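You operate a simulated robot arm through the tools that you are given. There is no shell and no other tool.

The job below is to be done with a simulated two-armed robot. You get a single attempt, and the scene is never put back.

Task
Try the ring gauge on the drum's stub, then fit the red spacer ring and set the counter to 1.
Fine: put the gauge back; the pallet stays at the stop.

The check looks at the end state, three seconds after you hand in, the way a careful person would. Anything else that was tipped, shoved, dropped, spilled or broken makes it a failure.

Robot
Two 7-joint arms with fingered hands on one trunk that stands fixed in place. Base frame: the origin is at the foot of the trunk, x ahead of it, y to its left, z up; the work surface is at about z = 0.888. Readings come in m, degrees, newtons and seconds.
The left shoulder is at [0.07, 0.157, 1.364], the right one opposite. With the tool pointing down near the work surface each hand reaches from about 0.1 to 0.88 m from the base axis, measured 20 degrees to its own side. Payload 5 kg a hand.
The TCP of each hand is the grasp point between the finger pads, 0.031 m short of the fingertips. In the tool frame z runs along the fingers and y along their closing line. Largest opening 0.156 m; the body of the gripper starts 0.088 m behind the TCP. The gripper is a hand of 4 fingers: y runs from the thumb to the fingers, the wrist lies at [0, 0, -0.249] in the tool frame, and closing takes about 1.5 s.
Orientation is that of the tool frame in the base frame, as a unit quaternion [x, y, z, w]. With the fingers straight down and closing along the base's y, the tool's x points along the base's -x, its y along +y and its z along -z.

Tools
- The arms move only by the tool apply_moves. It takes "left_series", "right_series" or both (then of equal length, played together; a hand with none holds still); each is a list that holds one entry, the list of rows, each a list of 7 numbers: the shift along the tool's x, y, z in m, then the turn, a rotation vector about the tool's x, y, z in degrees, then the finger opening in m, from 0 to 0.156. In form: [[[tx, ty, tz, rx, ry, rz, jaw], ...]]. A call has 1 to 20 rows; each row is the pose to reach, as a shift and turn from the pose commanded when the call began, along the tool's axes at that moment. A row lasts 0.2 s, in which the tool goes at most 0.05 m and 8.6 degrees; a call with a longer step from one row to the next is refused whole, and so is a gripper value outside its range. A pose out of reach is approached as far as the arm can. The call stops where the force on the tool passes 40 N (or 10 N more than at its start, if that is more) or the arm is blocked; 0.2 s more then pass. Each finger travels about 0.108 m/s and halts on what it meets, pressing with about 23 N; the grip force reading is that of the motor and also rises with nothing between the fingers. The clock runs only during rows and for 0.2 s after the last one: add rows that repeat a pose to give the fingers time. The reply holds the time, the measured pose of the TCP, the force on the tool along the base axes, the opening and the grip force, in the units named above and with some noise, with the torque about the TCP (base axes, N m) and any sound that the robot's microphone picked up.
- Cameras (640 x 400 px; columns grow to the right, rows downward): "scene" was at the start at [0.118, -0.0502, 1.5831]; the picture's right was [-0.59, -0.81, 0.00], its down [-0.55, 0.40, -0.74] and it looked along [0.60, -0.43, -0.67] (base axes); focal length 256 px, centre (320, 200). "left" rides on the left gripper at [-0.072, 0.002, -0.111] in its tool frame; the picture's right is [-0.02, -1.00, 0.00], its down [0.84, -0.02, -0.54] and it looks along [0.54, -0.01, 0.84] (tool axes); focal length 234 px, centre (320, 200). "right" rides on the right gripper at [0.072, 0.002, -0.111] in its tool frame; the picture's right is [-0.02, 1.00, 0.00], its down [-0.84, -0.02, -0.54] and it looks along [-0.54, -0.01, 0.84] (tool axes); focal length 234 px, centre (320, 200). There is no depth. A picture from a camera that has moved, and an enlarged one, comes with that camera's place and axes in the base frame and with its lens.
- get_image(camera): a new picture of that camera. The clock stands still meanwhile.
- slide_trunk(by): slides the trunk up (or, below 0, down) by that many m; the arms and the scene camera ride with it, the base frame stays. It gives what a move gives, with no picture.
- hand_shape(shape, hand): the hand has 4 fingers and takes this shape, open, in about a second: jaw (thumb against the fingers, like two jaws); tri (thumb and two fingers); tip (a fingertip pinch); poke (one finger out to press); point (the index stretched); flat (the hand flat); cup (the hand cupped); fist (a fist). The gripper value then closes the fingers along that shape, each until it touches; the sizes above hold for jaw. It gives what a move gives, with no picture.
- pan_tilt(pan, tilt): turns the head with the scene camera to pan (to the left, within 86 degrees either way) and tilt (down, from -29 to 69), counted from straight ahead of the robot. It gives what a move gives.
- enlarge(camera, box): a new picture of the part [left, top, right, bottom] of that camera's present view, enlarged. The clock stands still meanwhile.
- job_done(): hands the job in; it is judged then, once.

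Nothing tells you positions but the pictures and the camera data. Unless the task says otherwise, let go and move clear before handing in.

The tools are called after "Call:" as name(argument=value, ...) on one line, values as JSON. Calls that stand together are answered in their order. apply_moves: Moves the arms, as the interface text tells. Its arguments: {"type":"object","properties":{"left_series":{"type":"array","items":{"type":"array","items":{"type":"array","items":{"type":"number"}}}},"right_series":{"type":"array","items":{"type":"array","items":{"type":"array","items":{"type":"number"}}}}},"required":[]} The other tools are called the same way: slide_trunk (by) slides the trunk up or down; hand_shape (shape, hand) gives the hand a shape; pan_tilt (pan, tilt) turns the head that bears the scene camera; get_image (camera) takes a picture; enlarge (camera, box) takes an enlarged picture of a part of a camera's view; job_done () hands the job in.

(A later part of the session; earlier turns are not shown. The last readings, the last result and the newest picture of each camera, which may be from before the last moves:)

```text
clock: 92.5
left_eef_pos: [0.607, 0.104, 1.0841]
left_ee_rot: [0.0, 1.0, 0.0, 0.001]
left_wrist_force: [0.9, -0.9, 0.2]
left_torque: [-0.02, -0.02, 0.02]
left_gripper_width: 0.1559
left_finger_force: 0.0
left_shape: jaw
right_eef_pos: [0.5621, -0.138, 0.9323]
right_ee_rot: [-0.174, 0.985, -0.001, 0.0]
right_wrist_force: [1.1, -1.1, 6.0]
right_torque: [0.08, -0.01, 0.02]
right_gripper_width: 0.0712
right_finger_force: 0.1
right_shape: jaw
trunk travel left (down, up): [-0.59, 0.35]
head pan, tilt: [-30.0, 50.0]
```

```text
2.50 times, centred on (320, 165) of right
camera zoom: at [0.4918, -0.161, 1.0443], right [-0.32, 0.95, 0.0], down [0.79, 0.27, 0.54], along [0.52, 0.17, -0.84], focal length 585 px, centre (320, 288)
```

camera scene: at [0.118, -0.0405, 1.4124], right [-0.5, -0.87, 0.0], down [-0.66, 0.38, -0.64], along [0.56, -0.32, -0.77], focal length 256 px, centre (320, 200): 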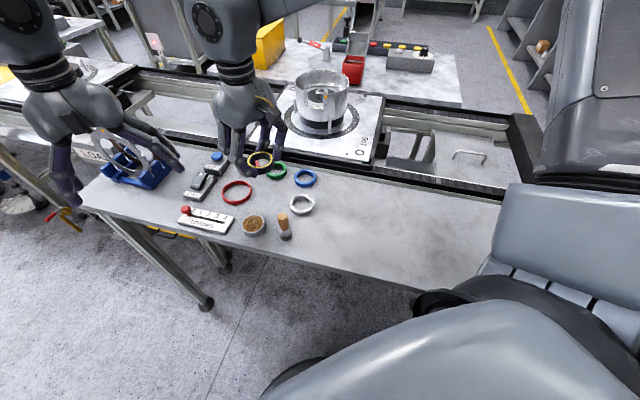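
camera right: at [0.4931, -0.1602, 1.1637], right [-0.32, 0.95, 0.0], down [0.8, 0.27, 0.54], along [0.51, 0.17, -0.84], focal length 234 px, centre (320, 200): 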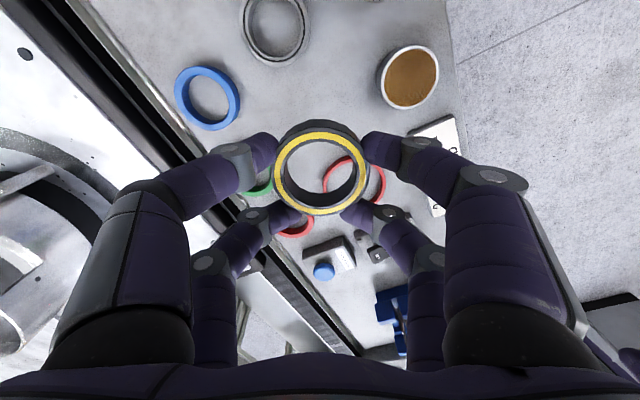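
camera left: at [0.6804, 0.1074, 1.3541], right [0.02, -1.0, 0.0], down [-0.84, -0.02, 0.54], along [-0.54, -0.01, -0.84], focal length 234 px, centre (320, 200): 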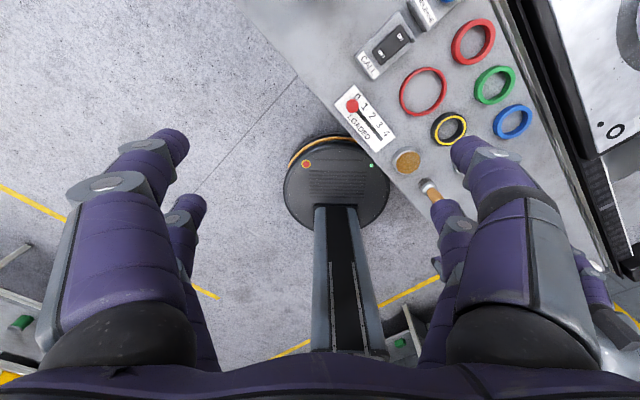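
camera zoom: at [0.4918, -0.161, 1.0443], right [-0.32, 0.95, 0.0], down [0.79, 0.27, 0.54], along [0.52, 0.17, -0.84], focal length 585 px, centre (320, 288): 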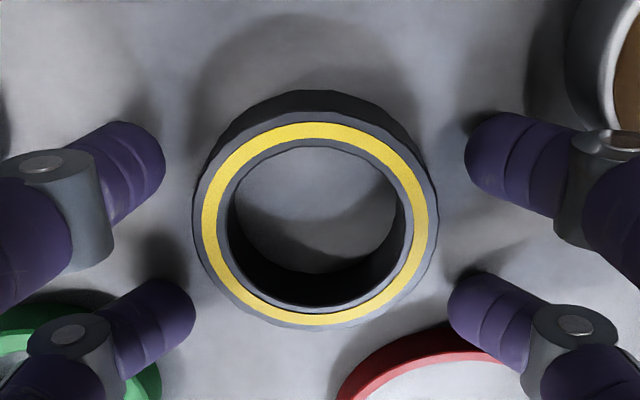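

The gauge is back in its original spot. I'm rising straight up to measure the green and red rings.

Call:
apply_moves(right_series=[[[0, 0, -0.015, 0, 0, 0, 0.073], [0, 0, -0.045, 0, 0, 0, 0.073], [0, 0, -0.09, 0, 0, 0, 0.073], [0.02, -0.01, -0.13, 0, 0, 7, 0.073], [0.04, -0.02, -0.15, 0, 0, 14, 0.073], [0.05, -0.03, -0.16, 0, 0, 21, 0.073], [0.06, -0.035, -0.16, 0, 0, 29, 0.073], [0.06, -0.035, -0.16, 0, 0, 37, 0.073], [0.06, -0.035, -0.16, 0, 0, 45, 0.073], [0.06, -0.035, -0.16, 0, 0, 53, 0.073], [0.06, -0.035, -0.16, 0, 0, 60, 0.073], [0.06, -0.035, -0.16, 0, 0, 60, 0.073]]])

Call:
get_image(camera="right")

Call:
enlarge(camera="right", box=[230, 60, 410, 200])

Call:
get_image(camera="scene")

```text
clock: 95.0
left_eef_pos: [0.6071, 0.105, 1.0831]
left_ee_rot: [0.0, 1.0, -0.001, -0.001]
left_wrist_force: [-0.9, -1.1, -0.4]
left_torque: [-0.02, -0.03, 0.0]
left_gripper_width: 0.1557
left_finger_force: 0.0
left_shape: jaw
right_eef_pos: [0.5182, -0.1924, 1.0925]
right_ee_rot: [0.344, 0.939, -0.001, 0.0]
right_wrist_force: [-1.0, 0.6, -0.1]
right_torque: [0.01, 0.02, 0.01]
right_gripper_width: 0.0726
right_finger_force: 0.0
right_shape: jaw
trunk travel left (down, up): [-0.59, 0.35]
head pan, tilt: [-30.0, 50.0]
```

```text
taken
camera right: at [0.4617, -0.1434, 1.2038], right [0.66, 0.75, 0.0], down [0.63, -0.55, 0.55], along [0.41, -0.36, -0.84], focal length 234 px, centre (320, 200)
```

right: 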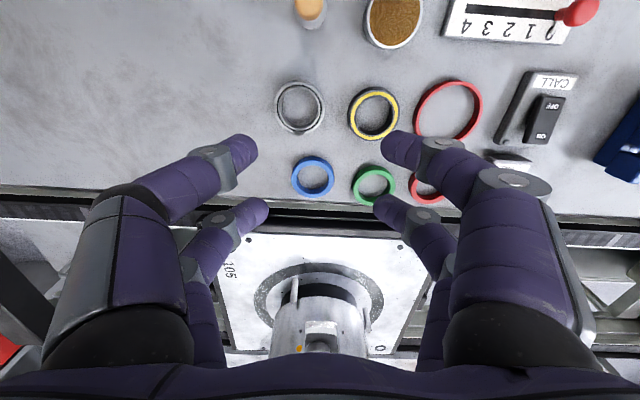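

```text
2.86 times, centred on (320, 130) of right
camera zoom: at [0.4617, -0.1434, 1.2038], right [0.66, 0.75, 0.0], down [0.63, -0.55, 0.55], along [0.41, -0.36, -0.84], focal length 669 px, centre (320, 400)
```

zoom: 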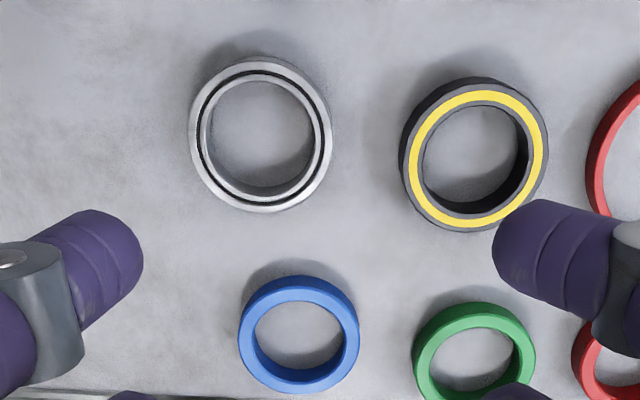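

```text
taken
camera scene: at [0.117, -0.0399, 1.4125], right [-0.5, -0.87, 0.0], down [-0.66, 0.38, -0.64], along [0.56, -0.32, -0.77], focal length 256 px, centre (320, 200)
```

scene: 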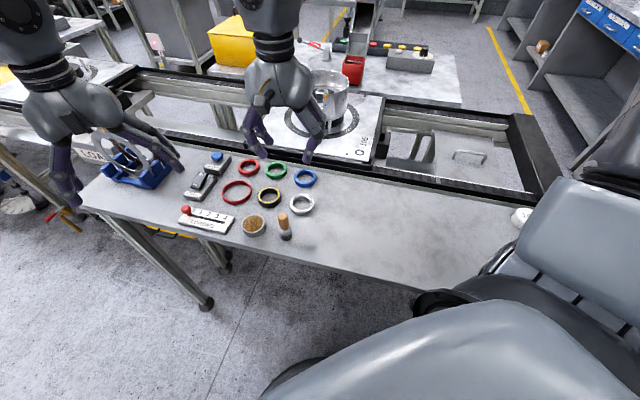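

Call:
apply_moves(right_series=[[[-0.025, 0.02, 0.0, 0, 0, 0, 0.073], [-0.055, 0.042, 0.01, 0, 0, 0, 0.073], [-0.08, 0.062, 0.03, 0, 0, 0, 0.073], [-0.1009, 0.0774, 0.06, 0, 0, 0, 0.073], [-0.1009, 0.0774, 0.06, 0, 0, 0, 0.073]]])

Call:
get_image(camera="right")

Call:
enlarge(camera="right", box=[200, 85, 440, 245])

Call:
enlarge(camera="scene", box=[220, 140, 320, 215])

```text
clock: 96.2
left_eef_pos: [0.6076, 0.1053, 1.0824]
left_ee_rot: [0.0, 1.0, 0.0, 0.002]
left_wrist_force: [0.2, -1.5, -0.3]
left_torque: [-0.02, -0.03, 0.0]
left_gripper_width: 0.1559
left_finger_force: 0.0
left_shape: jaw
right_eef_pos: [0.645, -0.1985, 1.0332]
right_ee_rot: [0.343, 0.939, 0.0, 0.001]
right_wrist_force: [-0.9, 0.0, 0.4]
right_torque: [0.0, -0.02, 0.02]
right_gripper_width: 0.0724
right_finger_force: 0.1
right_shape: jaw
trunk travel left (down, up): [-0.59, 0.35]
head pan, tilt: [-30.0, 50.0]
```

```text
taken
camera right: at [0.5889, -0.1496, 1.145], right [0.66, 0.75, 0.0], down [0.63, -0.55, 0.55], along [0.41, -0.36, -0.84], focal length 234 px, centre (320, 200)
```

right: 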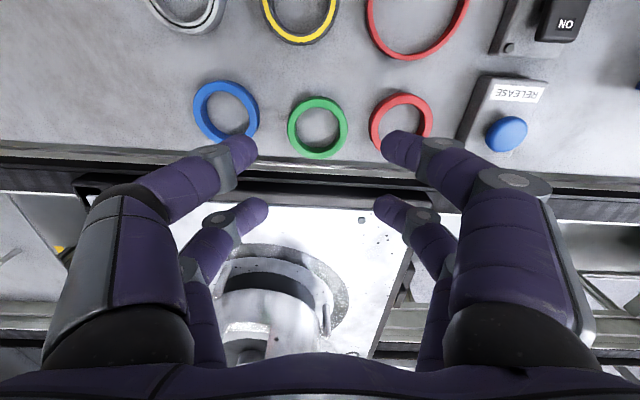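

```text
2.50 times, centred on (320, 165) of right
camera zoom: at [0.5889, -0.1496, 1.145], right [0.66, 0.75, 0.0], down [0.63, -0.55, 0.55], along [0.41, -0.36, -0.84], focal length 585 px, centre (320, 288)
```

zoom: 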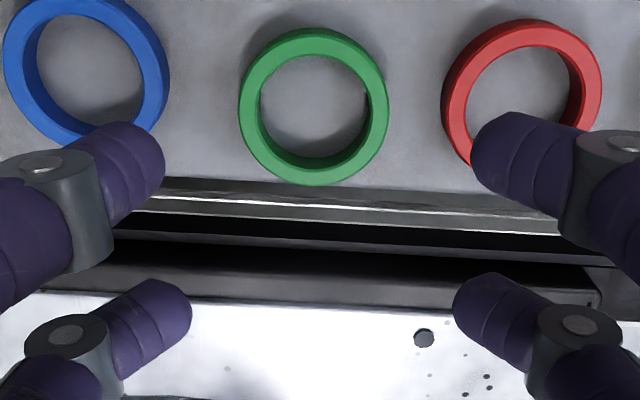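

```text
5.33 times, centred on (270, 178) of scene
camera zoom: at [0.1156, -0.0395, 1.4126], right [-0.5, -0.87, 0.0], down [-0.66, 0.38, -0.64], along [0.56, -0.32, -0.77], focal length 1364 px, centre (587, 320)
```

zoom: 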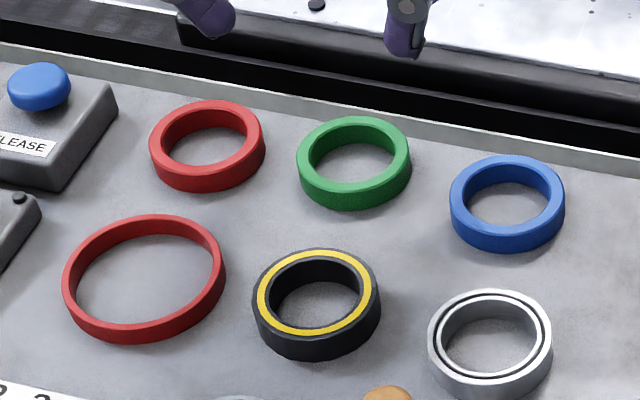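

The green ring is about 10 mm off the blue–red line. I'll grip it with a narrow opening, shift it back to its slot midway between blue and red, and release.

Call:
apply_moves(right_series=[[[0.0, -0.002, 0.03, 0, 0, 0, 0.064], [0.0, -0.002, 0.06, 0, 0, 0, 0.064], [0.0, -0.002, 0.08, 0, 0, 0, 0.064], [0.0, -0.002, 0.09, 0, 0, 0, 0.064], [0.0, -0.002, 0.09, 0, 0, 0, 0.064]]])

Call:
enlarge(camera="right", box=[200, 85, 440, 245])

Call:
enlarge(camera="scene", box=[220, 140, 320, 215])

```text
clock: 97.5
left_eef_pos: [0.6078, 0.1044, 1.0833]
left_ee_rot: [0.001, 1.0, 0.0, 0.002]
left_wrist_force: [-0.6, 0.2, 0.4]
left_torque: [-0.01, 0.03, -0.05]
left_gripper_width: 0.1559
left_finger_force: 0.1
left_shape: jaw
right_eef_pos: [0.6435, -0.1991, 0.9424]
right_ee_rot: [0.342, 0.94, -0.002, 0.0]
right_wrist_force: [-0.4, -0.2, -0.2]
right_torque: [0.0, 0.01, -0.01]
right_gripper_width: 0.0645
right_finger_force: 0.1
right_shape: jaw
trunk travel left (down, up): [-0.59, 0.35]
head pan, tilt: [-30.0, 50.0]
```

```text
2.50 times, centred on (320, 165) of right
camera zoom: at [0.587, -0.1502, 1.0542], right [0.66, 0.75, 0.0], down [0.63, -0.55, 0.55], along [0.41, -0.36, -0.84], focal length 585 px, centre (320, 288)
```

zoom: 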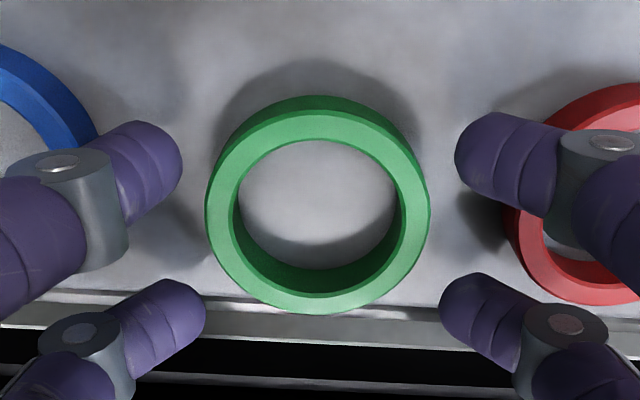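

```text
5.33 times, centred on (270, 178) of scene
camera zoom: at [0.1168, -0.0396, 1.4125], right [-0.5, -0.87, 0.0], down [-0.66, 0.38, -0.64], along [0.56, -0.32, -0.77], focal length 1364 px, centre (587, 320)
```

zoom: 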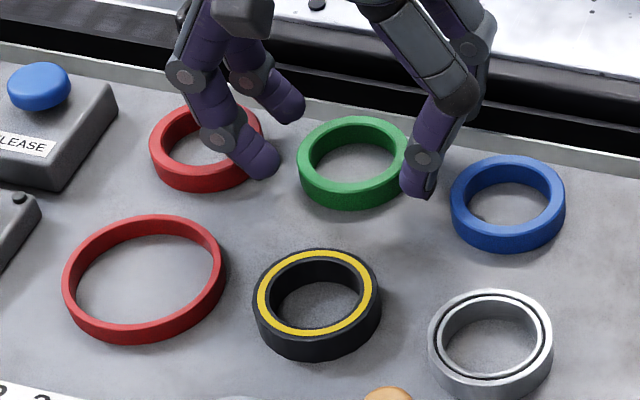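

Call:
apply_moves(right_series=[[[0.005, 0, 0.0, 0, 0, 0, 0.066], [0.005, 0, 0.006, 0, 0, 0, 0.066], [0.005, 0, 0.0095, 0, 0, 0, 0.066], [0.005, 0, 0.0095, 0, 0, 0, 0.066]]])

Call:
enlarge(camera="right", box=[200, 85, 440, 245])

```text
clock: 98.5
left_eef_pos: [0.6075, 0.1052, 1.0836]
left_ee_rot: [0.0, 1.0, 0.0, 0.0]
left_wrist_force: [0.5, 0.0, 0.2]
left_torque: [0.01, -0.01, 0.01]
left_gripper_width: 0.1562
left_finger_force: 0.1
left_shape: jaw
right_eef_pos: [0.6391, -0.196, 0.9329]
right_ee_rot: [0.342, 0.94, 0.0, 0.001]
right_wrist_force: [-1.3, 0.5, 2.3]
right_torque: [0.03, -0.03, -0.01]
right_gripper_width: 0.0654
right_finger_force: 0.0
right_shape: jaw
trunk travel left (down, up): [-0.59, 0.35]
head pan, tilt: [-30.0, 50.0]
```

```text
2.50 times, centred on (320, 165) of right
camera zoom: at [0.5834, -0.1473, 1.0445], right [0.66, 0.75, 0.0], down [0.63, -0.55, 0.55], along [0.41, -0.36, -0.84], focal length 585 px, centre (320, 288)
```

zoom: 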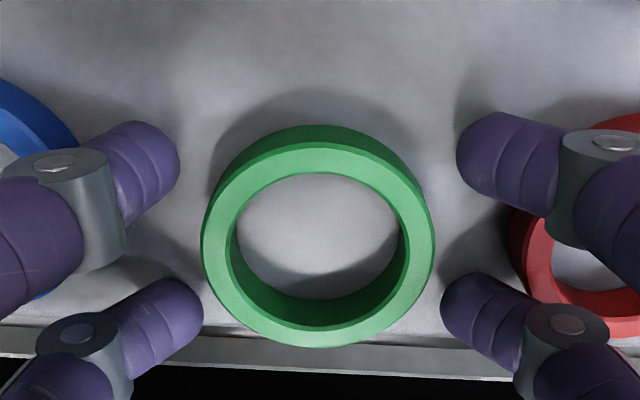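

Call:
apply_moves(right_series=[[[0, 0, 0, 0, 0, 0, 0.058], [0, 0, 0, 0, 0, 0, 0.05], [0, 0, 0, 0, 0, 0, 0.04], [0, 0, 0, 0, 0, 0, 0.03], [0, 0, 0, 0, 0, 0, 0.03]]])

Call:
enlarge(camera="right", box=[200, 85, 440, 245])

```text
clock: 99.7
left_eef_pos: [0.6083, 0.1043, 1.0826]
left_ee_rot: [0.0, 1.0, 0.0, 0.0]
left_wrist_force: [1.3, 1.2, -0.7]
left_torque: [0.01, 0.01, -0.01]
left_gripper_width: 0.1557
left_finger_force: 0.1
left_shape: jaw
right_eef_pos: [0.6408, -0.1954, 0.9324]
right_ee_rot: [0.343, 0.939, -0.001, 0.001]
right_wrist_force: [1.0, 0.1, 1.1]
right_torque: [0.03, -0.03, 0.03]
right_gripper_width: 0.0377
right_finger_force: 23.1
right_shape: jaw
trunk travel left (down, up): [-0.59, 0.35]
head pan, tilt: [-30.0, 50.0]
```

```text
2.50 times, centred on (320, 165) of right
camera zoom: at [0.5832, -0.1474, 1.0441], right [0.66, 0.75, 0.0], down [0.63, -0.55, 0.55], along [0.41, -0.36, -0.84], focal length 585 px, centre (320, 288)
```

zoom: 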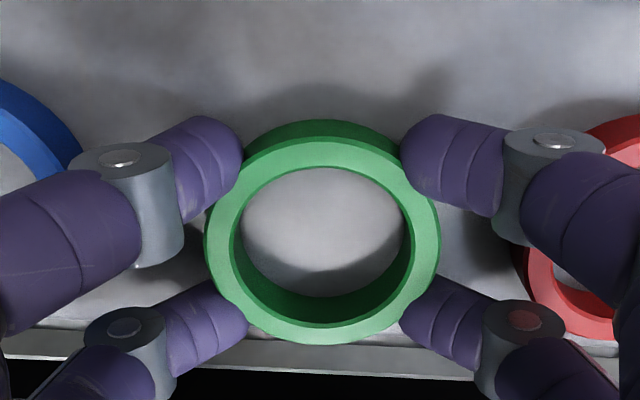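

Call:
apply_moves(right_series=[[[0, 0, -0.003, 0, 0, 0, 0.03], [0.005, -0.002, -0.003, 0, 0, 0, 0.03], [0.0098, -0.0035, -0.003, 0, 0, 0, 0.03], [0.0098, -0.0035, 0.0, 0, 0, 0, 0.03], [0.0098, -0.0035, 0.0, 0, 0, 0, 0.042], [0.0098, -0.0035, 0.0, 0, 0, 0, 0.052], [0.0098, -0.0035, 0.0, 0, 0, 0, 0.062], [0.0098, -0.0035, 0.0, 0, 0, 0, 0.064]]])

Call:
apply_moves(right_series=[[[0, 0, -0.02, 0, 0, 0, 0.064], [0, 0, -0.05, 0, 0, 0, 0.064], [0, 0, -0.09, 0, 0, 0, 0.064], [0, 0, -0.1, 0, 0, 0, 0.064]]])

Call:
enlarge(camera="right", box=[180, 60, 460, 235])

Call:
enlarge(camera="scene", box=[220, 140, 320, 215])

```text
clock: 101.5
left_eef_pos: [0.6084, 0.1038, 1.0835]
left_ee_rot: [0.0, 1.0, -0.001, 0.001]
left_wrist_force: [0.0, 0.2, -0.7]
left_torque: [-0.01, -0.03, 0.03]
left_gripper_width: 0.1562
left_finger_force: 0.0
left_shape: jaw
right_eef_pos: [0.629, -0.1913, 0.9329]
right_ee_rot: [0.342, 0.94, -0.001, 0.0]
right_wrist_force: [-0.2, 0.2, 2.2]
right_torque: [0.03, -0.04, 0.01]
right_gripper_width: 0.063
right_finger_force: 0.1
right_shape: jaw
trunk travel left (down, up): [-0.59, 0.35]
head pan, tilt: [-30.0, 50.0]
```

```text
clock: 102.5
left_eef_pos: [0.6081, 0.1051, 1.0833]
left_ee_rot: [0.0, 1.0, 0.0, -0.001]
left_wrist_force: [0.4, -0.1, -0.7]
left_torque: [-0.05, 0.02, 0.01]
left_gripper_width: 0.1559
left_finger_force: 0.1
left_shape: jaw
right_eef_pos: [0.63, -0.1932, 1.0337]
right_ee_rot: [0.341, 0.94, -0.001, 0.0]
right_wrist_force: [0.4, -0.3, 0.1]
right_torque: [-0.02, 0.03, -0.03]
right_gripper_width: 0.0635
right_finger_force: 0.0
right_shape: jaw
trunk travel left (down, up): [-0.59, 0.35]
head pan, tilt: [-30.0, 50.0]
```

```text
2.29 times, centred on (320, 148) of right
camera zoom: at [0.5735, -0.144, 1.145], right [0.66, 0.75, 0.0], down [0.63, -0.55, 0.54], along [0.41, -0.36, -0.84], focal length 535 px, centre (320, 320)
```

zoom: 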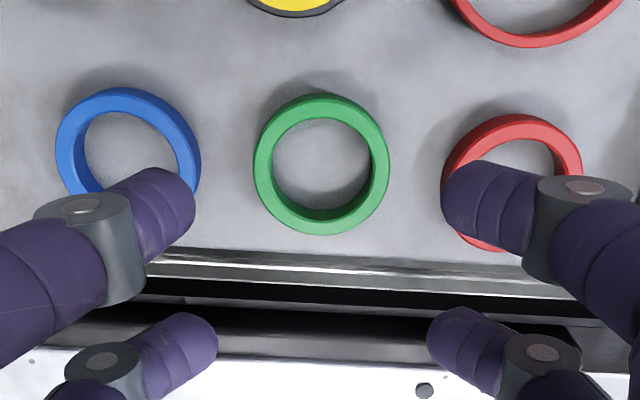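

```text
5.33 times, centred on (270, 178) of scene
camera zoom: at [0.1174, -0.0398, 1.4124], right [-0.5, -0.87, 0.0], down [-0.66, 0.38, -0.64], along [0.56, -0.32, -0.77], focal length 1364 px, centre (587, 320)
```

zoom: 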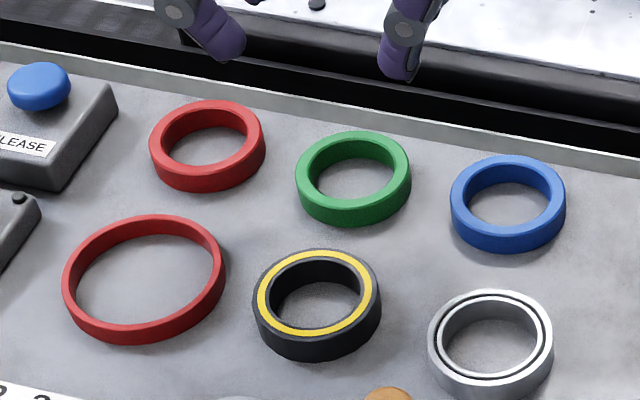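

The green ring is back in line midway between red and blue. Next I'll move over the small red spacer, the one from the red/green/blue set.

Call:
apply_moves(right_series=[[[-0.004, 0.03, 0.0, 0, 0, 0, 0.066], [-0.008, 0.06, 0.0, 0, 0, 0, 0.066], [-0.0107, 0.0899, 0.0, 0, 0, 0, 0.066], [-0.0107, 0.0899, 0.0, 0, 0, 0, 0.066]]])

Call:
enlarge(camera="right", box=[180, 60, 460, 235])

```text
clock: 103.5
left_eef_pos: [0.6076, 0.1047, 1.0829]
left_ee_rot: [0.0, 1.0, 0.0, 0.001]
left_wrist_force: [0.0, 0.2, -0.2]
left_torque: [0.0, -0.02, 0.04]
left_gripper_width: 0.1559
left_finger_force: 0.1
left_shape: jaw
right_eef_pos: [0.6881, -0.1364, 1.0345]
right_ee_rot: [0.343, 0.939, 0.0, 0.001]
right_wrist_force: [0.0, 0.2, 0.8]
right_torque: [0.0, -0.03, -0.01]
right_gripper_width: 0.0659
right_finger_force: 0.0
right_shape: jaw
right hand out of reach, approached as far as the arm can: row 3, 4
trunk travel left (down, up): [-0.59, 0.35]
head pan, tilt: [-30.0, 50.0]
```

```text
2.29 times, centred on (320, 148) of right
camera zoom: at [0.632, -0.0871, 1.1466], right [0.66, 0.75, 0.0], down [0.63, -0.56, 0.55], along [0.41, -0.36, -0.84], focal length 535 px, centre (320, 320)
```

zoom: 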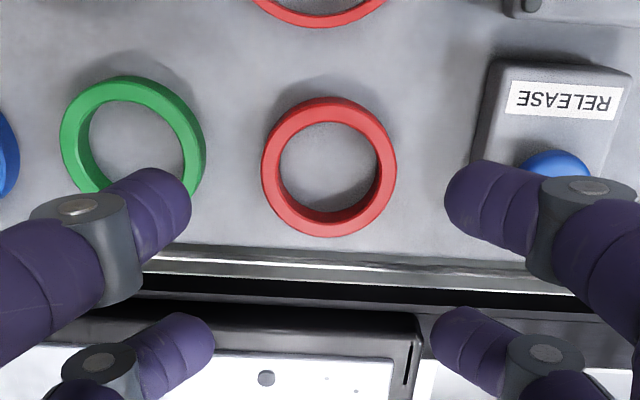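

The arm is about 9 mm short at this yaw. I'll ease the yaw by 4° and shift slightly away from the green ring.

Call:
apply_moves(right_series=[[[0.0, 0.003, 0.0, 0, 0, -4, 0.066], [0.0005, 0.01, 0.0, 0, 0, -4, 0.066], [0.0005, 0.012, 0.0, 0, 0, -4, 0.066]]])

Call:
enlarge(camera="right", box=[180, 60, 460, 235])

```text
clock: 104.2
left_eef_pos: [0.6083, 0.1047, 1.0813]
left_ee_rot: [0.0, 1.0, -0.001, 0.0]
left_wrist_force: [-1.2, 0.4, 0.2]
left_torque: [0.03, 0.03, -0.04]
left_gripper_width: 0.1558
left_finger_force: 0.0
left_shape: jaw
right_eef_pos: [0.6877, -0.1351, 1.0339]
right_ee_rot: [0.31, 0.951, 0.0, 0.0]
right_wrist_force: [-0.3, 0.2, 0.3]
right_torque: [0.04, -0.01, 0.01]
right_gripper_width: 0.0654
right_finger_force: 0.1
right_shape: jaw
right hand out of reach, approached as far as the arm can: row 2, 3
trunk travel left (down, up): [-0.59, 0.35]
head pan, tilt: [-30.0, 50.0]
```

```text
2.29 times, centred on (320, 148) of right
camera zoom: at [0.6294, -0.0906, 1.1453], right [0.61, 0.8, 0.0], down [0.67, -0.51, 0.55], along [0.43, -0.33, -0.84], focal length 535 px, centre (320, 320)
```

zoom: 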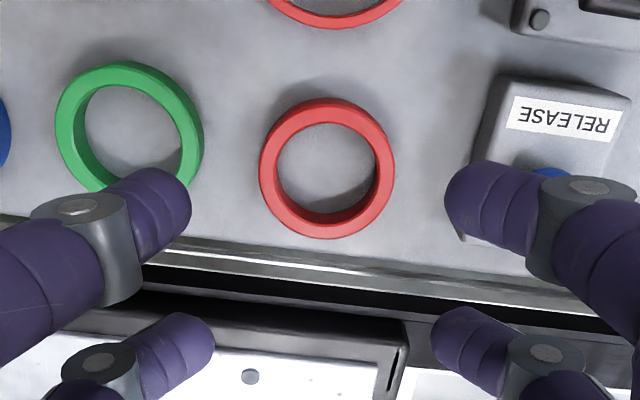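

Call:
slide_trunk(by=0.1)

Call:
apply_moves(right_series=[[[-0.0023, 0.002, 0.04, 0, 0, 0, 0.066], [-0.0046, 0.004, 0.08, 0, 0, 0, 0.066], [-0.0046, 0.004, 0.11, 0, 0, 0, 0.066], [-0.0046, 0.004, 0.11, 0, 0, 0, 0.066]]])

Call:
enlarge(camera="right", box=[180, 60, 460, 235])

```text
clock: 105.6
left_eef_pos: [0.6085, 0.1066, 1.183]
left_ee_rot: [0.0, 1.0, 0.0, 0.0]
left_wrist_force: [0.7, -0.4, 0.2]
left_torque: [0.03, 0.02, 0.01]
left_gripper_width: 0.1561
left_finger_force: 0.1
left_shape: jaw
right_eef_pos: [0.6889, -0.1349, 1.1332]
right_ee_rot: [0.308, 0.951, 0.0, 0.0]
right_wrist_force: [-0.5, 0.2, -0.2]
right_torque: [0.01, 0.0, 0.02]
right_gripper_width: 0.0653
right_finger_force: 0.1
right_shape: jaw
trunk travel left (down, up): [-0.69, 0.25]
head pan, tilt: [-30.0, 50.0]
```

```text
clock: 106.6
left_eef_pos: [0.6075, 0.1049, 1.1821]
left_ee_rot: [0.0, 1.0, 0.0, 0.0]
left_wrist_force: [-0.8, 0.0, 0.0]
left_torque: [0.0, 0.02, -0.03]
left_gripper_width: 0.1558
left_finger_force: 0.1
left_shape: jaw
right_eef_pos: [0.676, -0.1502, 1.0321]
right_ee_rot: [0.309, 0.951, 0.0, 0.001]
right_wrist_force: [-0.7, 0.6, -0.1]
right_torque: [-0.03, -0.02, -0.02]
right_gripper_width: 0.0657
right_finger_force: 0.1
right_shape: jaw
right hand out of reach, approached as far as the arm can: row 1, 2, 3, 4
trunk travel left (down, up): [-0.69, 0.25]
head pan, tilt: [-30.0, 50.0]
```

```text
2.29 times, centred on (320, 148) of right
camera zoom: at [0.6162, -0.1058, 1.1433], right [0.61, 0.79, 0.0], down [0.67, -0.51, 0.55], along [0.44, -0.33, -0.84], focal length 535 px, centre (320, 320)
```

zoom: 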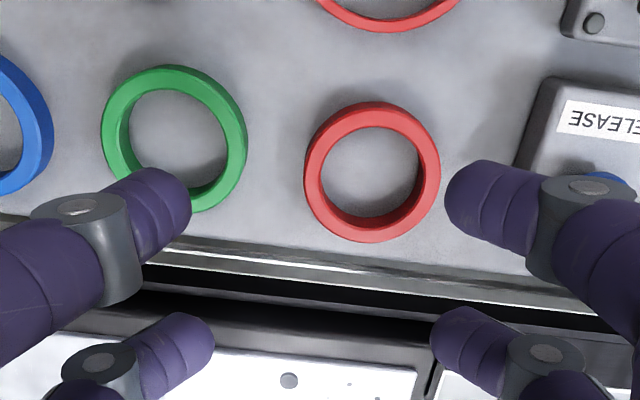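

Lower trunk is better here. I'll raise both hands, then slide the trunk down 0.2.

Call:
apply_moves(right_series=[[[0, 0, -0.04, 0, 0, 0, 0.066], [0, 0, -0.08, 0, 0, 0, 0.066], [0, 0, -0.12, 0, 0, 0, 0.066], [0, 0, -0.16, 0, 0, 0, 0.066], [0, 0, -0.2, 0, 0, 0, 0.066], [0, 0, -0.2, 0, 0, 0, 0.066]]], left_series=[[[0, 0, -0.03, 0, 0, 0, 0.156], [0, 0, -0.06, 0, 0, 0, 0.156], [0, 0, -0.09, 0, 0, 0, 0.156], [0, 0, -0.12, 0, 0, 0, 0.156], [0, 0, -0.15, 0, 0, 0, 0.156], [0, 0, -0.15, 0, 0, 0, 0.156]]])

Call:
slide_trunk(by=-0.18)

Call:
get_image(camera="scene")

```text
clock: 108.0
left_eef_pos: [0.6101, 0.1039, 1.3316]
left_ee_rot: [0.0, 1.0, 0.0, 0.001]
left_wrist_force: [0.1, -0.1, -0.7]
left_torque: [-0.02, 0.02, 0.01]
left_gripper_width: 0.1558
left_finger_force: 0.1
left_shape: jaw
right_eef_pos: [0.6758, -0.1503, 1.2316]
right_ee_rot: [0.309, 0.951, -0.001, 0.001]
right_wrist_force: [-0.7, 0.7, -0.1]
right_torque: [0.02, 0.03, -0.02]
right_gripper_width: 0.0653
right_finger_force: 0.1
right_shape: jaw
trunk travel left (down, up): [-0.69, 0.25]
head pan, tilt: [-30.0, 50.0]
```

```text
clock: 110.0
left_eef_pos: [0.608, 0.1043, 1.1528]
left_ee_rot: [0.0, 1.0, -0.001, 0.0]
left_wrist_force: [-0.9, -1.1, 0.2]
left_torque: [0.0, 0.0, -0.01]
left_gripper_width: 0.1558
left_finger_force: 0.1
left_shape: jaw
right_eef_pos: [0.6745, -0.15, 1.0533]
right_ee_rot: [0.309, 0.951, 0.001, 0.001]
right_wrist_force: [0.5, -0.1, 0.2]
right_torque: [-0.02, -0.02, 0.03]
right_gripper_width: 0.0656
right_finger_force: 0.1
right_shape: jaw
trunk travel left (down, up): [-0.51, 0.43]
head pan, tilt: [-30.0, 50.0]
```

```text
taken
camera scene: at [0.1169, -0.0398, 1.3325], right [-0.5, -0.87, 0.0], down [-0.66, 0.38, -0.64], along [0.56, -0.32, -0.77], focal length 256 px, centre (320, 200)
```

scene: 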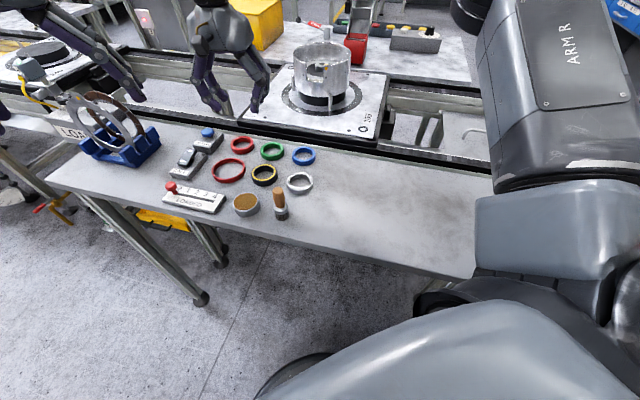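

Call:
apply_moves(right_series=[[[-0.003, 0.012, 0.01, 0, 0, 3, 0.066], [-0.0068, 0.0241, 0.02, 0, 0, 6, 0.066], [-0.0068, 0.0241, 0.02, 0, 0, 6, 0.066]]])

Call:
enlarge(camera="right", box=[180, 60, 460, 235])

```text
clock: 110.8
left_eef_pos: [0.6077, 0.1043, 1.1531]
left_ee_rot: [0.0, 1.0, 0.0, 0.001]
left_wrist_force: [0.0, -0.5, 0.7]
left_torque: [-0.01, -0.05, -0.02]
left_gripper_width: 0.156
left_finger_force: 0.1
left_shape: jaw
right_eef_pos: [0.6917, -0.1377, 1.0314]
right_ee_rot: [0.358, 0.934, 0.001, 0.001]
right_wrist_force: [-0.8, -0.1, -0.1]
right_torque: [0.01, 0.03, 0.0]
right_gripper_width: 0.0654
right_finger_force: 0.1
right_shape: jaw
right hand out of reach, approached as far as the arm can: row 2, 3
trunk travel left (down, up): [-0.51, 0.43]
head pan, tilt: [-30.0, 50.0]
```

```text
2.29 times, centred on (320, 148) of right
camera zoom: at [0.6357, -0.0877, 1.1437], right [0.69, 0.73, 0.01], down [0.61, -0.58, 0.55], along [0.4, -0.37, -0.84], focal length 535 px, centre (320, 320)
```

zoom: 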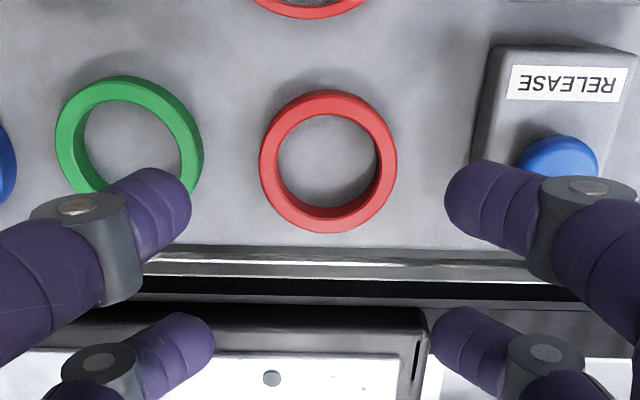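

The spacer is 3.7 mm toward the finger side. A 1.2° roll shifts the tips there without moving the wrist further, so I'll apply that and descend.

Call:
apply_moves(right_series=[[[0, 0.002, 0.0, -0.6, 0, 0, 0.065], [-0.0005, 0.0037, 0.0, -1.2, 0, 0, 0.065], [-0.0005, 0.0032, 0.03, -1.2, 0, 0, 0.065], [-0.0005, 0.0027, 0.06, -1.2, 0, 0, 0.065], [-0.0005, 0.0024, 0.08, -1.2, 0, 0, 0.065], [-0.0005, 0.0024, 0.086, -1.2, 0, 0, 0.065], [-0.0005, 0.0024, 0.086, -1.2, 0, 0, 0.065]]])

Call:
enlarge(camera="right", box=[190, 85, 450, 250])

Call:
enlarge(camera="scene", box=[190, 110, 310, 200])

```text
clock: 112.4
left_eef_pos: [0.6082, 0.1048, 1.1535]
left_ee_rot: [0.0, 1.0, -0.001, 0.0]
left_wrist_force: [0.0, 0.1, -1.5]
left_torque: [0.01, -0.02, 0.0]
left_gripper_width: 0.1559
left_finger_force: 0.1
left_shape: jaw
right_eef_pos: [0.6949, -0.1343, 0.9438]
right_ee_rot: [0.358, 0.934, 0.011, 0.005]
right_wrist_force: [0.7, -0.4, -0.2]
right_torque: [-0.02, -0.02, -0.03]
right_gripper_width: 0.0653
right_finger_force: 0.0
right_shape: jaw
trunk travel left (down, up): [-0.51, 0.43]
head pan, tilt: [-30.0, 50.0]
```

```text
2.42 times, centred on (320, 168) of right
camera zoom: at [0.638, -0.0862, 1.0564], right [0.69, 0.73, 0.02], down [0.6, -0.58, 0.54], along [0.41, -0.36, -0.84], focal length 568 px, centre (320, 279)
```

zoom: 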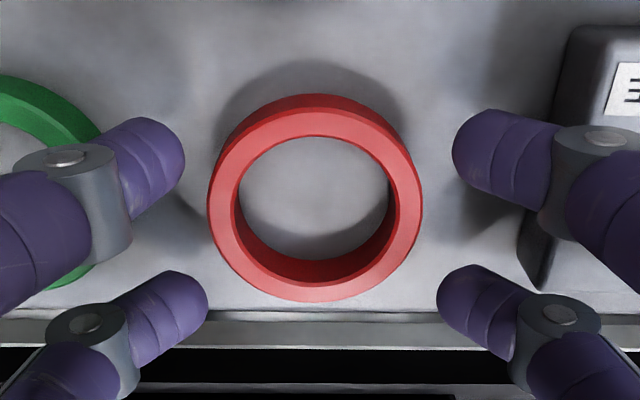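

```text
4.44 times, centred on (250, 155) of scene
camera zoom: at [0.1172, -0.0398, 1.3324], right [-0.5, -0.87, 0.0], down [-0.66, 0.38, -0.64], along [0.56, -0.32, -0.77], focal length 1136 px, centre (631, 400)
```

zoom: 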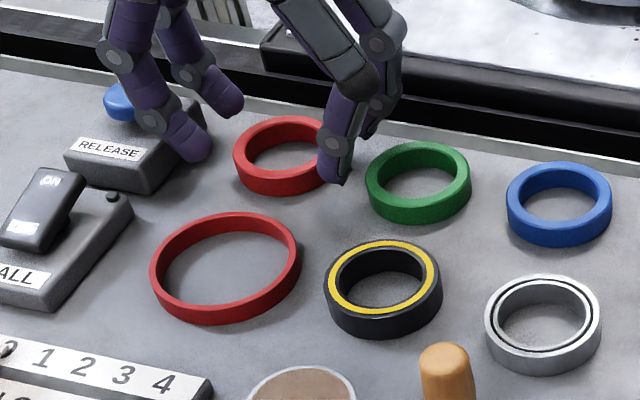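

Call:
apply_moves(right_series=[[[-0.003, -0.001, 0.0, 0, 0, 0, 0.065], [-0.003, -0.0011, 0.006, 0, 0, 0, 0.065], [-0.003, -0.0012, 0.011, 0, 0, 0, 0.065], [-0.003, -0.0012, 0.011, 0, 0, 0, 0.065]]])

Call:
enlarge(camera="right", box=[190, 85, 450, 250])

Call:
enlarge(camera="scene", box=[190, 110, 310, 200])

```text
clock: 113.4
left_eef_pos: [0.6079, 0.1036, 1.153]
left_ee_rot: [-0.001, 1.0, 0.001, 0.0]
left_wrist_force: [0.7, 0.9, 0.3]
left_torque: [0.02, 0.02, -0.04]
left_gripper_width: 0.156
left_finger_force: 0.0
left_shape: jaw
right_eef_pos: [0.6953, -0.1378, 0.9335]
right_ee_rot: [0.358, 0.933, 0.01, 0.005]
right_wrist_force: [0.3, 0.8, -0.1]
right_torque: [0.01, 0.03, -0.02]
right_gripper_width: 0.0656
right_finger_force: 0.0
right_shape: jaw
trunk travel left (down, up): [-0.51, 0.43]
head pan, tilt: [-30.0, 50.0]
```

```text
2.42 times, centred on (320, 168) of right
camera zoom: at [0.6392, -0.0898, 1.0455], right [0.69, 0.73, 0.02], down [0.6, -0.58, 0.54], along [0.41, -0.36, -0.84], focal length 568 px, centre (320, 279)
```

zoom: 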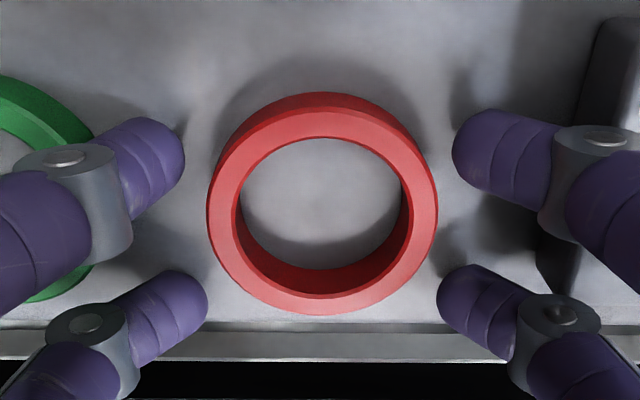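

```text
4.44 times, centred on (250, 155) of scene
camera zoom: at [0.1171, -0.0397, 1.3325], right [-0.5, -0.87, 0.0], down [-0.66, 0.38, -0.64], along [0.56, -0.32, -0.77], focal length 1136 px, centre (631, 400)
```

zoom: 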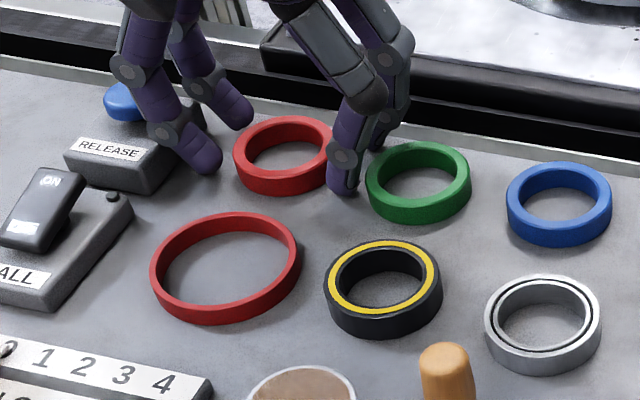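

Call:
apply_moves(right_series=[[[0, 0, 0.0015, 0, 0, 0, 0.065], [0, 0, 0.0015, 0, 0, 0, 0.056], [0, 0, 0.0015, 0, 0, 0, 0.046], [0, 0, 0.0015, 0, 0, 0, 0.036], [0, 0, 0.0015, 0, 0, 0, 0.03], [0, 0, 0.0015, 0, 0, 0, 0.03]]])

Call:
enlarge(camera="right", box=[190, 85, 450, 250])

```text
clock: 114.8
left_eef_pos: [0.6071, 0.103, 1.1531]
left_ee_rot: [0.0, 1.0, 0.0, 0.002]
left_wrist_force: [0.6, 0.8, 0.6]
left_torque: [0.01, 0.01, 0.01]
left_gripper_width: 0.1559
left_finger_force: 0.1
left_shape: jaw
right_eef_pos: [0.6948, -0.1378, 0.9327]
right_ee_rot: [0.358, 0.933, 0.01, 0.005]
right_wrist_force: [0.1, -0.9, 1.9]
right_torque: [-0.07, 0.06, 0.02]
right_gripper_width: 0.041
right_finger_force: 22.9
right_shape: jaw
trunk travel left (down, up): [-0.51, 0.43]
head pan, tilt: [-30.0, 50.0]
```

```text
2.42 times, centred on (320, 168) of right
camera zoom: at [0.6389, -0.0898, 1.0448], right [0.69, 0.73, 0.02], down [0.6, -0.58, 0.55], along [0.41, -0.36, -0.84], focal length 568 px, centre (320, 279)
```

zoom: 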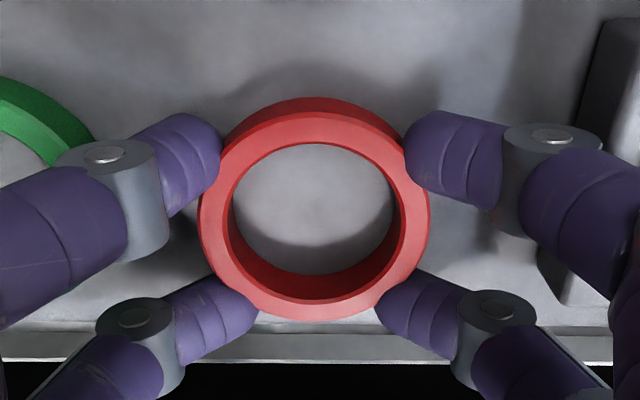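

The spacer is gripped. I'm lifting straight up, clear of the RELEASE box.

Call:
apply_moves(right_series=[[[0, 0.0002, -0.01, 0, 0, 0, 0.03], [0, 0.0006, -0.03, 0, 0, 0, 0.03], [0, 0.0012, -0.06, 0, 0, 0, 0.03], [0, 0.002, -0.1, 0, 0, 0, 0.03], [-0.0, 0.003, -0.14, 0, 0, 0, 0.03], [-0.0, 0.0035, -0.17, 0, 0, 0, 0.03]]])

Call:
get_image(camera="right")

Call:
get_image(camera="scene")

```text
clock: 116.2
left_eef_pos: [0.6075, 0.1039, 1.1531]
left_ee_rot: [0.0, 1.0, 0.0, 0.001]
left_wrist_force: [0.2, -0.8, 0.8]
left_torque: [0.01, 0.03, 0.01]
left_gripper_width: 0.1561
left_finger_force: 0.0
left_shape: jaw
right_eef_pos: [0.6865, -0.1436, 1.1005]
right_ee_rot: [0.358, 0.934, 0.011, 0.005]
right_wrist_force: [0.1, 0.3, -1.0]
right_torque: [0.0, -0.01, 0.01]
right_gripper_width: 0.0409
right_finger_force: 23.3
right_shape: jaw
right hand out of reach, approached as far as the arm can: row 5, 6
trunk travel left (down, up): [-0.51, 0.43]
head pan, tilt: [-30.0, 50.0]
```

```text
taken
camera right: at [0.6299, -0.0954, 1.2119], right [0.69, 0.73, 0.02], down [0.6, -0.59, 0.55], along [0.41, -0.36, -0.84], focal length 234 px, centre (320, 200)
```

right: 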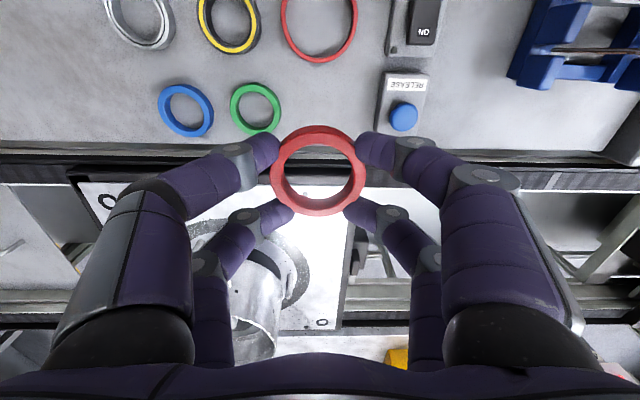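

```text
taken
camera scene: at [0.1164, -0.0397, 1.3325], right [-0.5, -0.87, 0.0], down [-0.66, 0.38, -0.64], along [0.56, -0.32, -0.77], focal length 256 px, centre (320, 200)
```

scene: 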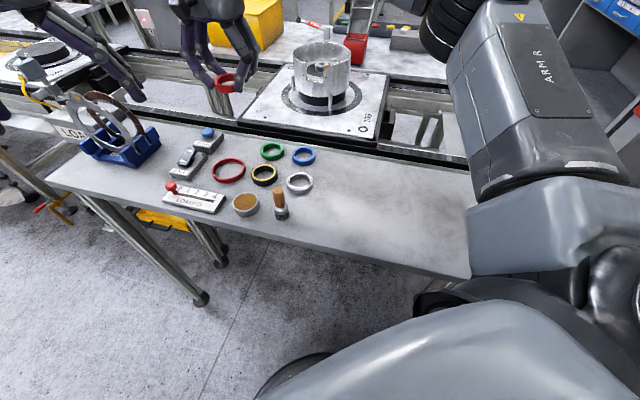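

Call:
slide_trunk(by=0.08)

Call:
apply_moves(right_series=[[[-0.033, -0.019, 0.0, 0.1, -0.2, -0.3, 0.03], [-0.066, -0.038, 0.0, 0.2, -0.4, -0.6, 0.03], [-0.1, -0.057, 0.0, 0.3, -0.6, -0.9, 0.03], [-0.133, -0.075, 0.0, 0.4, -0.8, -1.2, 0.03], [-0.166, -0.094, 0.0, 0.5, -1.0, -1.5, 0.03], [-0.2, -0.113, 0.01, 0.6, -1.2, -1.8, 0.03], [-0.233, -0.132, 0.03, 0.7, -1.4, -2, 0.03], [-0.2657, -0.1509, 0.045, 0.7, -1.4, -2, 0.03], [-0.2657, -0.1509, 0.06, 0.7, -1.4, -2, 0.03]]])

Call:
enlarge(camera="right", box=[220, 80, 420, 240])

Call:
enlarge(camera="scene", box=[280, 40, 380, 120])

```text
clock: 117.3
left_eef_pos: [0.6085, 0.1039, 1.2336]
left_ee_rot: [-0.001, 1.0, 0.0, 0.0]
left_wrist_force: [0.8, -0.9, 0.4]
left_torque: [0.0, 0.0, 0.03]
left_gripper_width: 0.1561
left_finger_force: 0.1
left_shape: jaw
right_eef_pos: [0.6863, -0.1436, 1.1807]
right_ee_rot: [0.358, 0.934, 0.01, 0.005]
right_wrist_force: [0.2, -0.5, 0.2]
right_torque: [0.0, 0.02, -0.04]
right_gripper_width: 0.0407
right_finger_force: 23.1
right_shape: jaw
trunk travel left (down, up): [-0.59, 0.35]
head pan, tilt: [-30.0, 50.0]
```

```text
clock: 119.3
left_eef_pos: [0.6075, 0.1041, 1.2336]
left_ee_rot: [0.0, 1.0, 0.0, 0.001]
left_wrist_force: [0.7, 0.1, -0.3]
left_torque: [0.02, 0.0, 0.0]
left_gripper_width: 0.156
left_finger_force: 0.2
left_shape: jaw
right_eef_pos: [0.784, -0.4332, 1.117]
right_ee_rot: [0.342, 0.94, 0.001, 0.015]
right_wrist_force: [-0.2, 0.2, 0.2]
right_torque: [-0.01, 0.02, 0.02]
right_gripper_width: 0.0402
right_finger_force: 23.1
right_shape: jaw
trunk travel left (down, up): [-0.59, 0.35]
head pan, tilt: [-30.0, 50.0]
```

```text
2.50 times, centred on (320, 160) of right
camera zoom: at [0.7251, -0.3838, 1.2264], right [0.66, 0.75, 0.01], down [0.61, -0.55, 0.57], along [0.43, -0.37, -0.82], focal length 585 px, centre (320, 300)
```

zoom: 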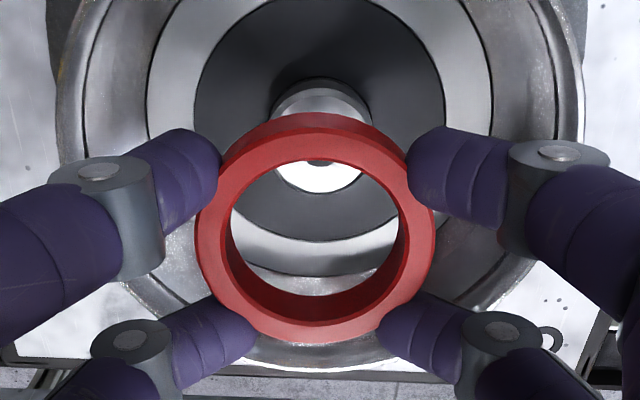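

```text
5.00 times, centred on (330, 80) of scene
camera zoom: at [0.1168, -0.0395, 1.4125], right [-0.5, -0.87, 0.0], down [-0.66, 0.38, -0.64], along [0.56, -0.32, -0.77], focal length 1278 px, centre (270, 800)
```

zoom: 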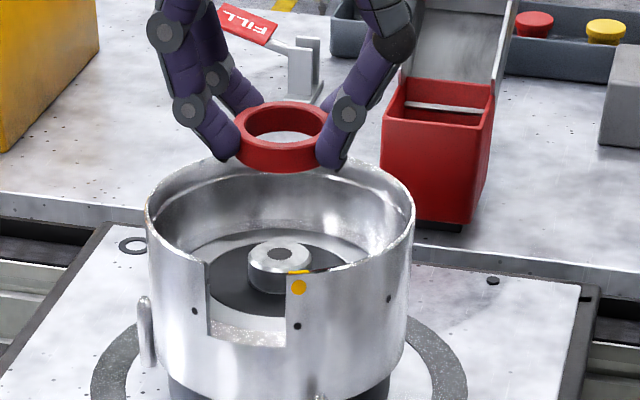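

The spacer is inside the grip and over the drum. I'll correct about 2 mm sideways and go down into the cup to check centring.

Call:
apply_moves(right_series=[[[0.0005, 0.0022, 0.0, 0, 0, 0, 0.03], [0.0009, 0.0021, 0.015, 0, 0, 0, 0.03], [0.0013, 0.0019, 0.03, 0, 0, 0, 0.03], [0.0016, 0.0018, 0.045, 0, 0, 0, 0.03], [0.0017, 0.0017, 0.05, 0, 0, 0, 0.03], [0.0017, 0.0017, 0.05, 0, 0, 0, 0.03]]])

Call:
enlarge(camera="right", box=[260, 120, 380, 220])

Call:
enlarge(camera="scene", box=[300, 60, 360, 105])

```text
clock: 120.8
left_eef_pos: [0.609, 0.104, 1.2326]
left_ee_rot: [0.001, 1.0, 0.0, -0.001]
left_wrist_force: [0.0, -0.3, 0.3]
left_torque: [0.0, 0.03, 0.02]
left_gripper_width: 0.1561
left_finger_force: 0.1
left_shape: jaw
right_eef_pos: [0.7847, -0.4303, 1.0656]
right_ee_rot: [0.341, 0.94, 0.001, 0.015]
right_wrist_force: [-0.5, 0.2, -0.5]
right_torque: [0.03, 0.0, 0.04]
right_gripper_width: 0.0406
right_finger_force: 23.1
right_shape: jaw
trunk travel left (down, up): [-0.59, 0.35]
head pan, tilt: [-30.0, 50.0]
```

```text
4.00 times, centred on (320, 170) of right
camera zoom: at [0.7258, -0.3819, 1.1756], right [0.66, 0.75, 0.01], down [0.61, -0.55, 0.57], along [0.43, -0.37, -0.82], focal length 937 px, centre (320, 320)
```

zoom: 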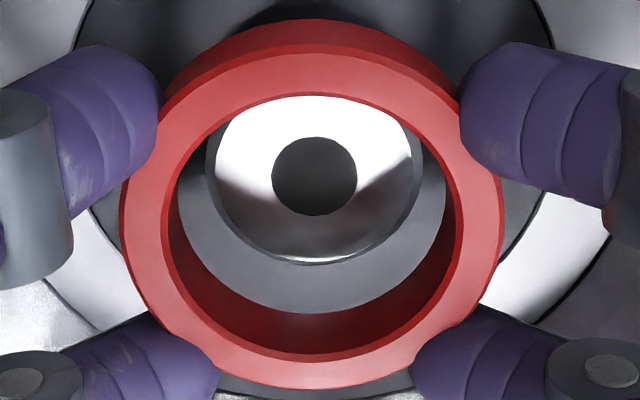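

```text
8.89 times, centred on (330, 82) of scene
camera zoom: at [0.1172, -0.0399, 1.4124], right [-0.5, -0.87, 0.0], down [-0.66, 0.38, -0.64], along [0.56, -0.32, -0.77], focal length 2272 px, centre (231, 1244)
```

zoom: 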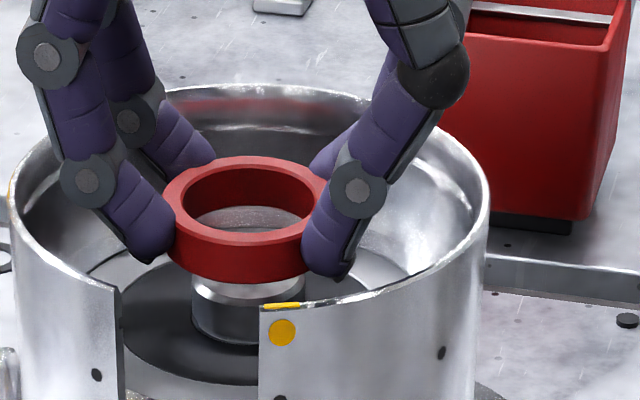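

Ring and stub are concentric within about 0.5 mm. I'm lowering to stub-top level.

Call:
apply_moves(right_series=[[[0.0001, 0.0005, 0.004, 0, 0, 0, 0.03], [0.0002, 0.0004, 0.008, 0, 0, 0, 0.03], [0.0003, 0.0004, 0.012, 0, 0, 0, 0.03], [0.0003, 0.0004, 0.0145, 0, 0, 0, 0.03], [0.0003, 0.0004, 0.0145, 0, 0, 0, 0.03]]])

Call:
enlarge(camera="right", box=[260, 120, 380, 220])

Call:
enlarge(camera="scene", box=[300, 60, 360, 105])

```text
clock: 122.0
left_eef_pos: [0.6093, 0.1037, 1.2344]
left_ee_rot: [0.0, 1.0, 0.0, 0.001]
left_wrist_force: [-1.1, 0.7, 0.9]
left_torque: [-0.02, -0.05, -0.01]
left_gripper_width: 0.1559
left_finger_force: 0.0
left_shape: jaw
right_eef_pos: [0.7851, -0.4308, 1.0522]
right_ee_rot: [0.342, 0.94, 0.002, 0.014]
right_wrist_force: [-1.2, -0.8, 0.8]
right_torque: [0.01, 0.0, -0.01]
right_gripper_width: 0.0403
right_finger_force: 23.1
right_shape: jaw
trunk travel left (down, up): [-0.59, 0.35]
head pan, tilt: [-30.0, 50.0]
```

```text
4.00 times, centred on (320, 170) of right
camera zoom: at [0.7269, -0.3809, 1.1617], right [0.66, 0.75, 0.01], down [0.61, -0.55, 0.57], along [0.43, -0.37, -0.82], focal length 937 px, centre (320, 320)
```

zoom: 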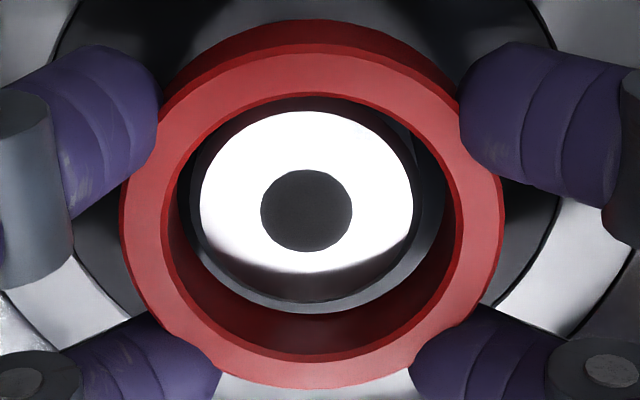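

```text
8.89 times, centred on (330, 82) of scene
camera zoom: at [0.117, -0.0398, 1.4125], right [-0.5, -0.87, 0.0], down [-0.66, 0.38, -0.64], along [0.56, -0.32, -0.77], focal length 2272 px, centre (231, 1244)
```

zoom: 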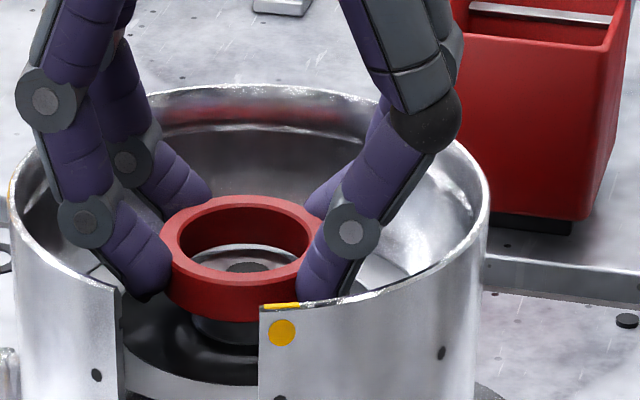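

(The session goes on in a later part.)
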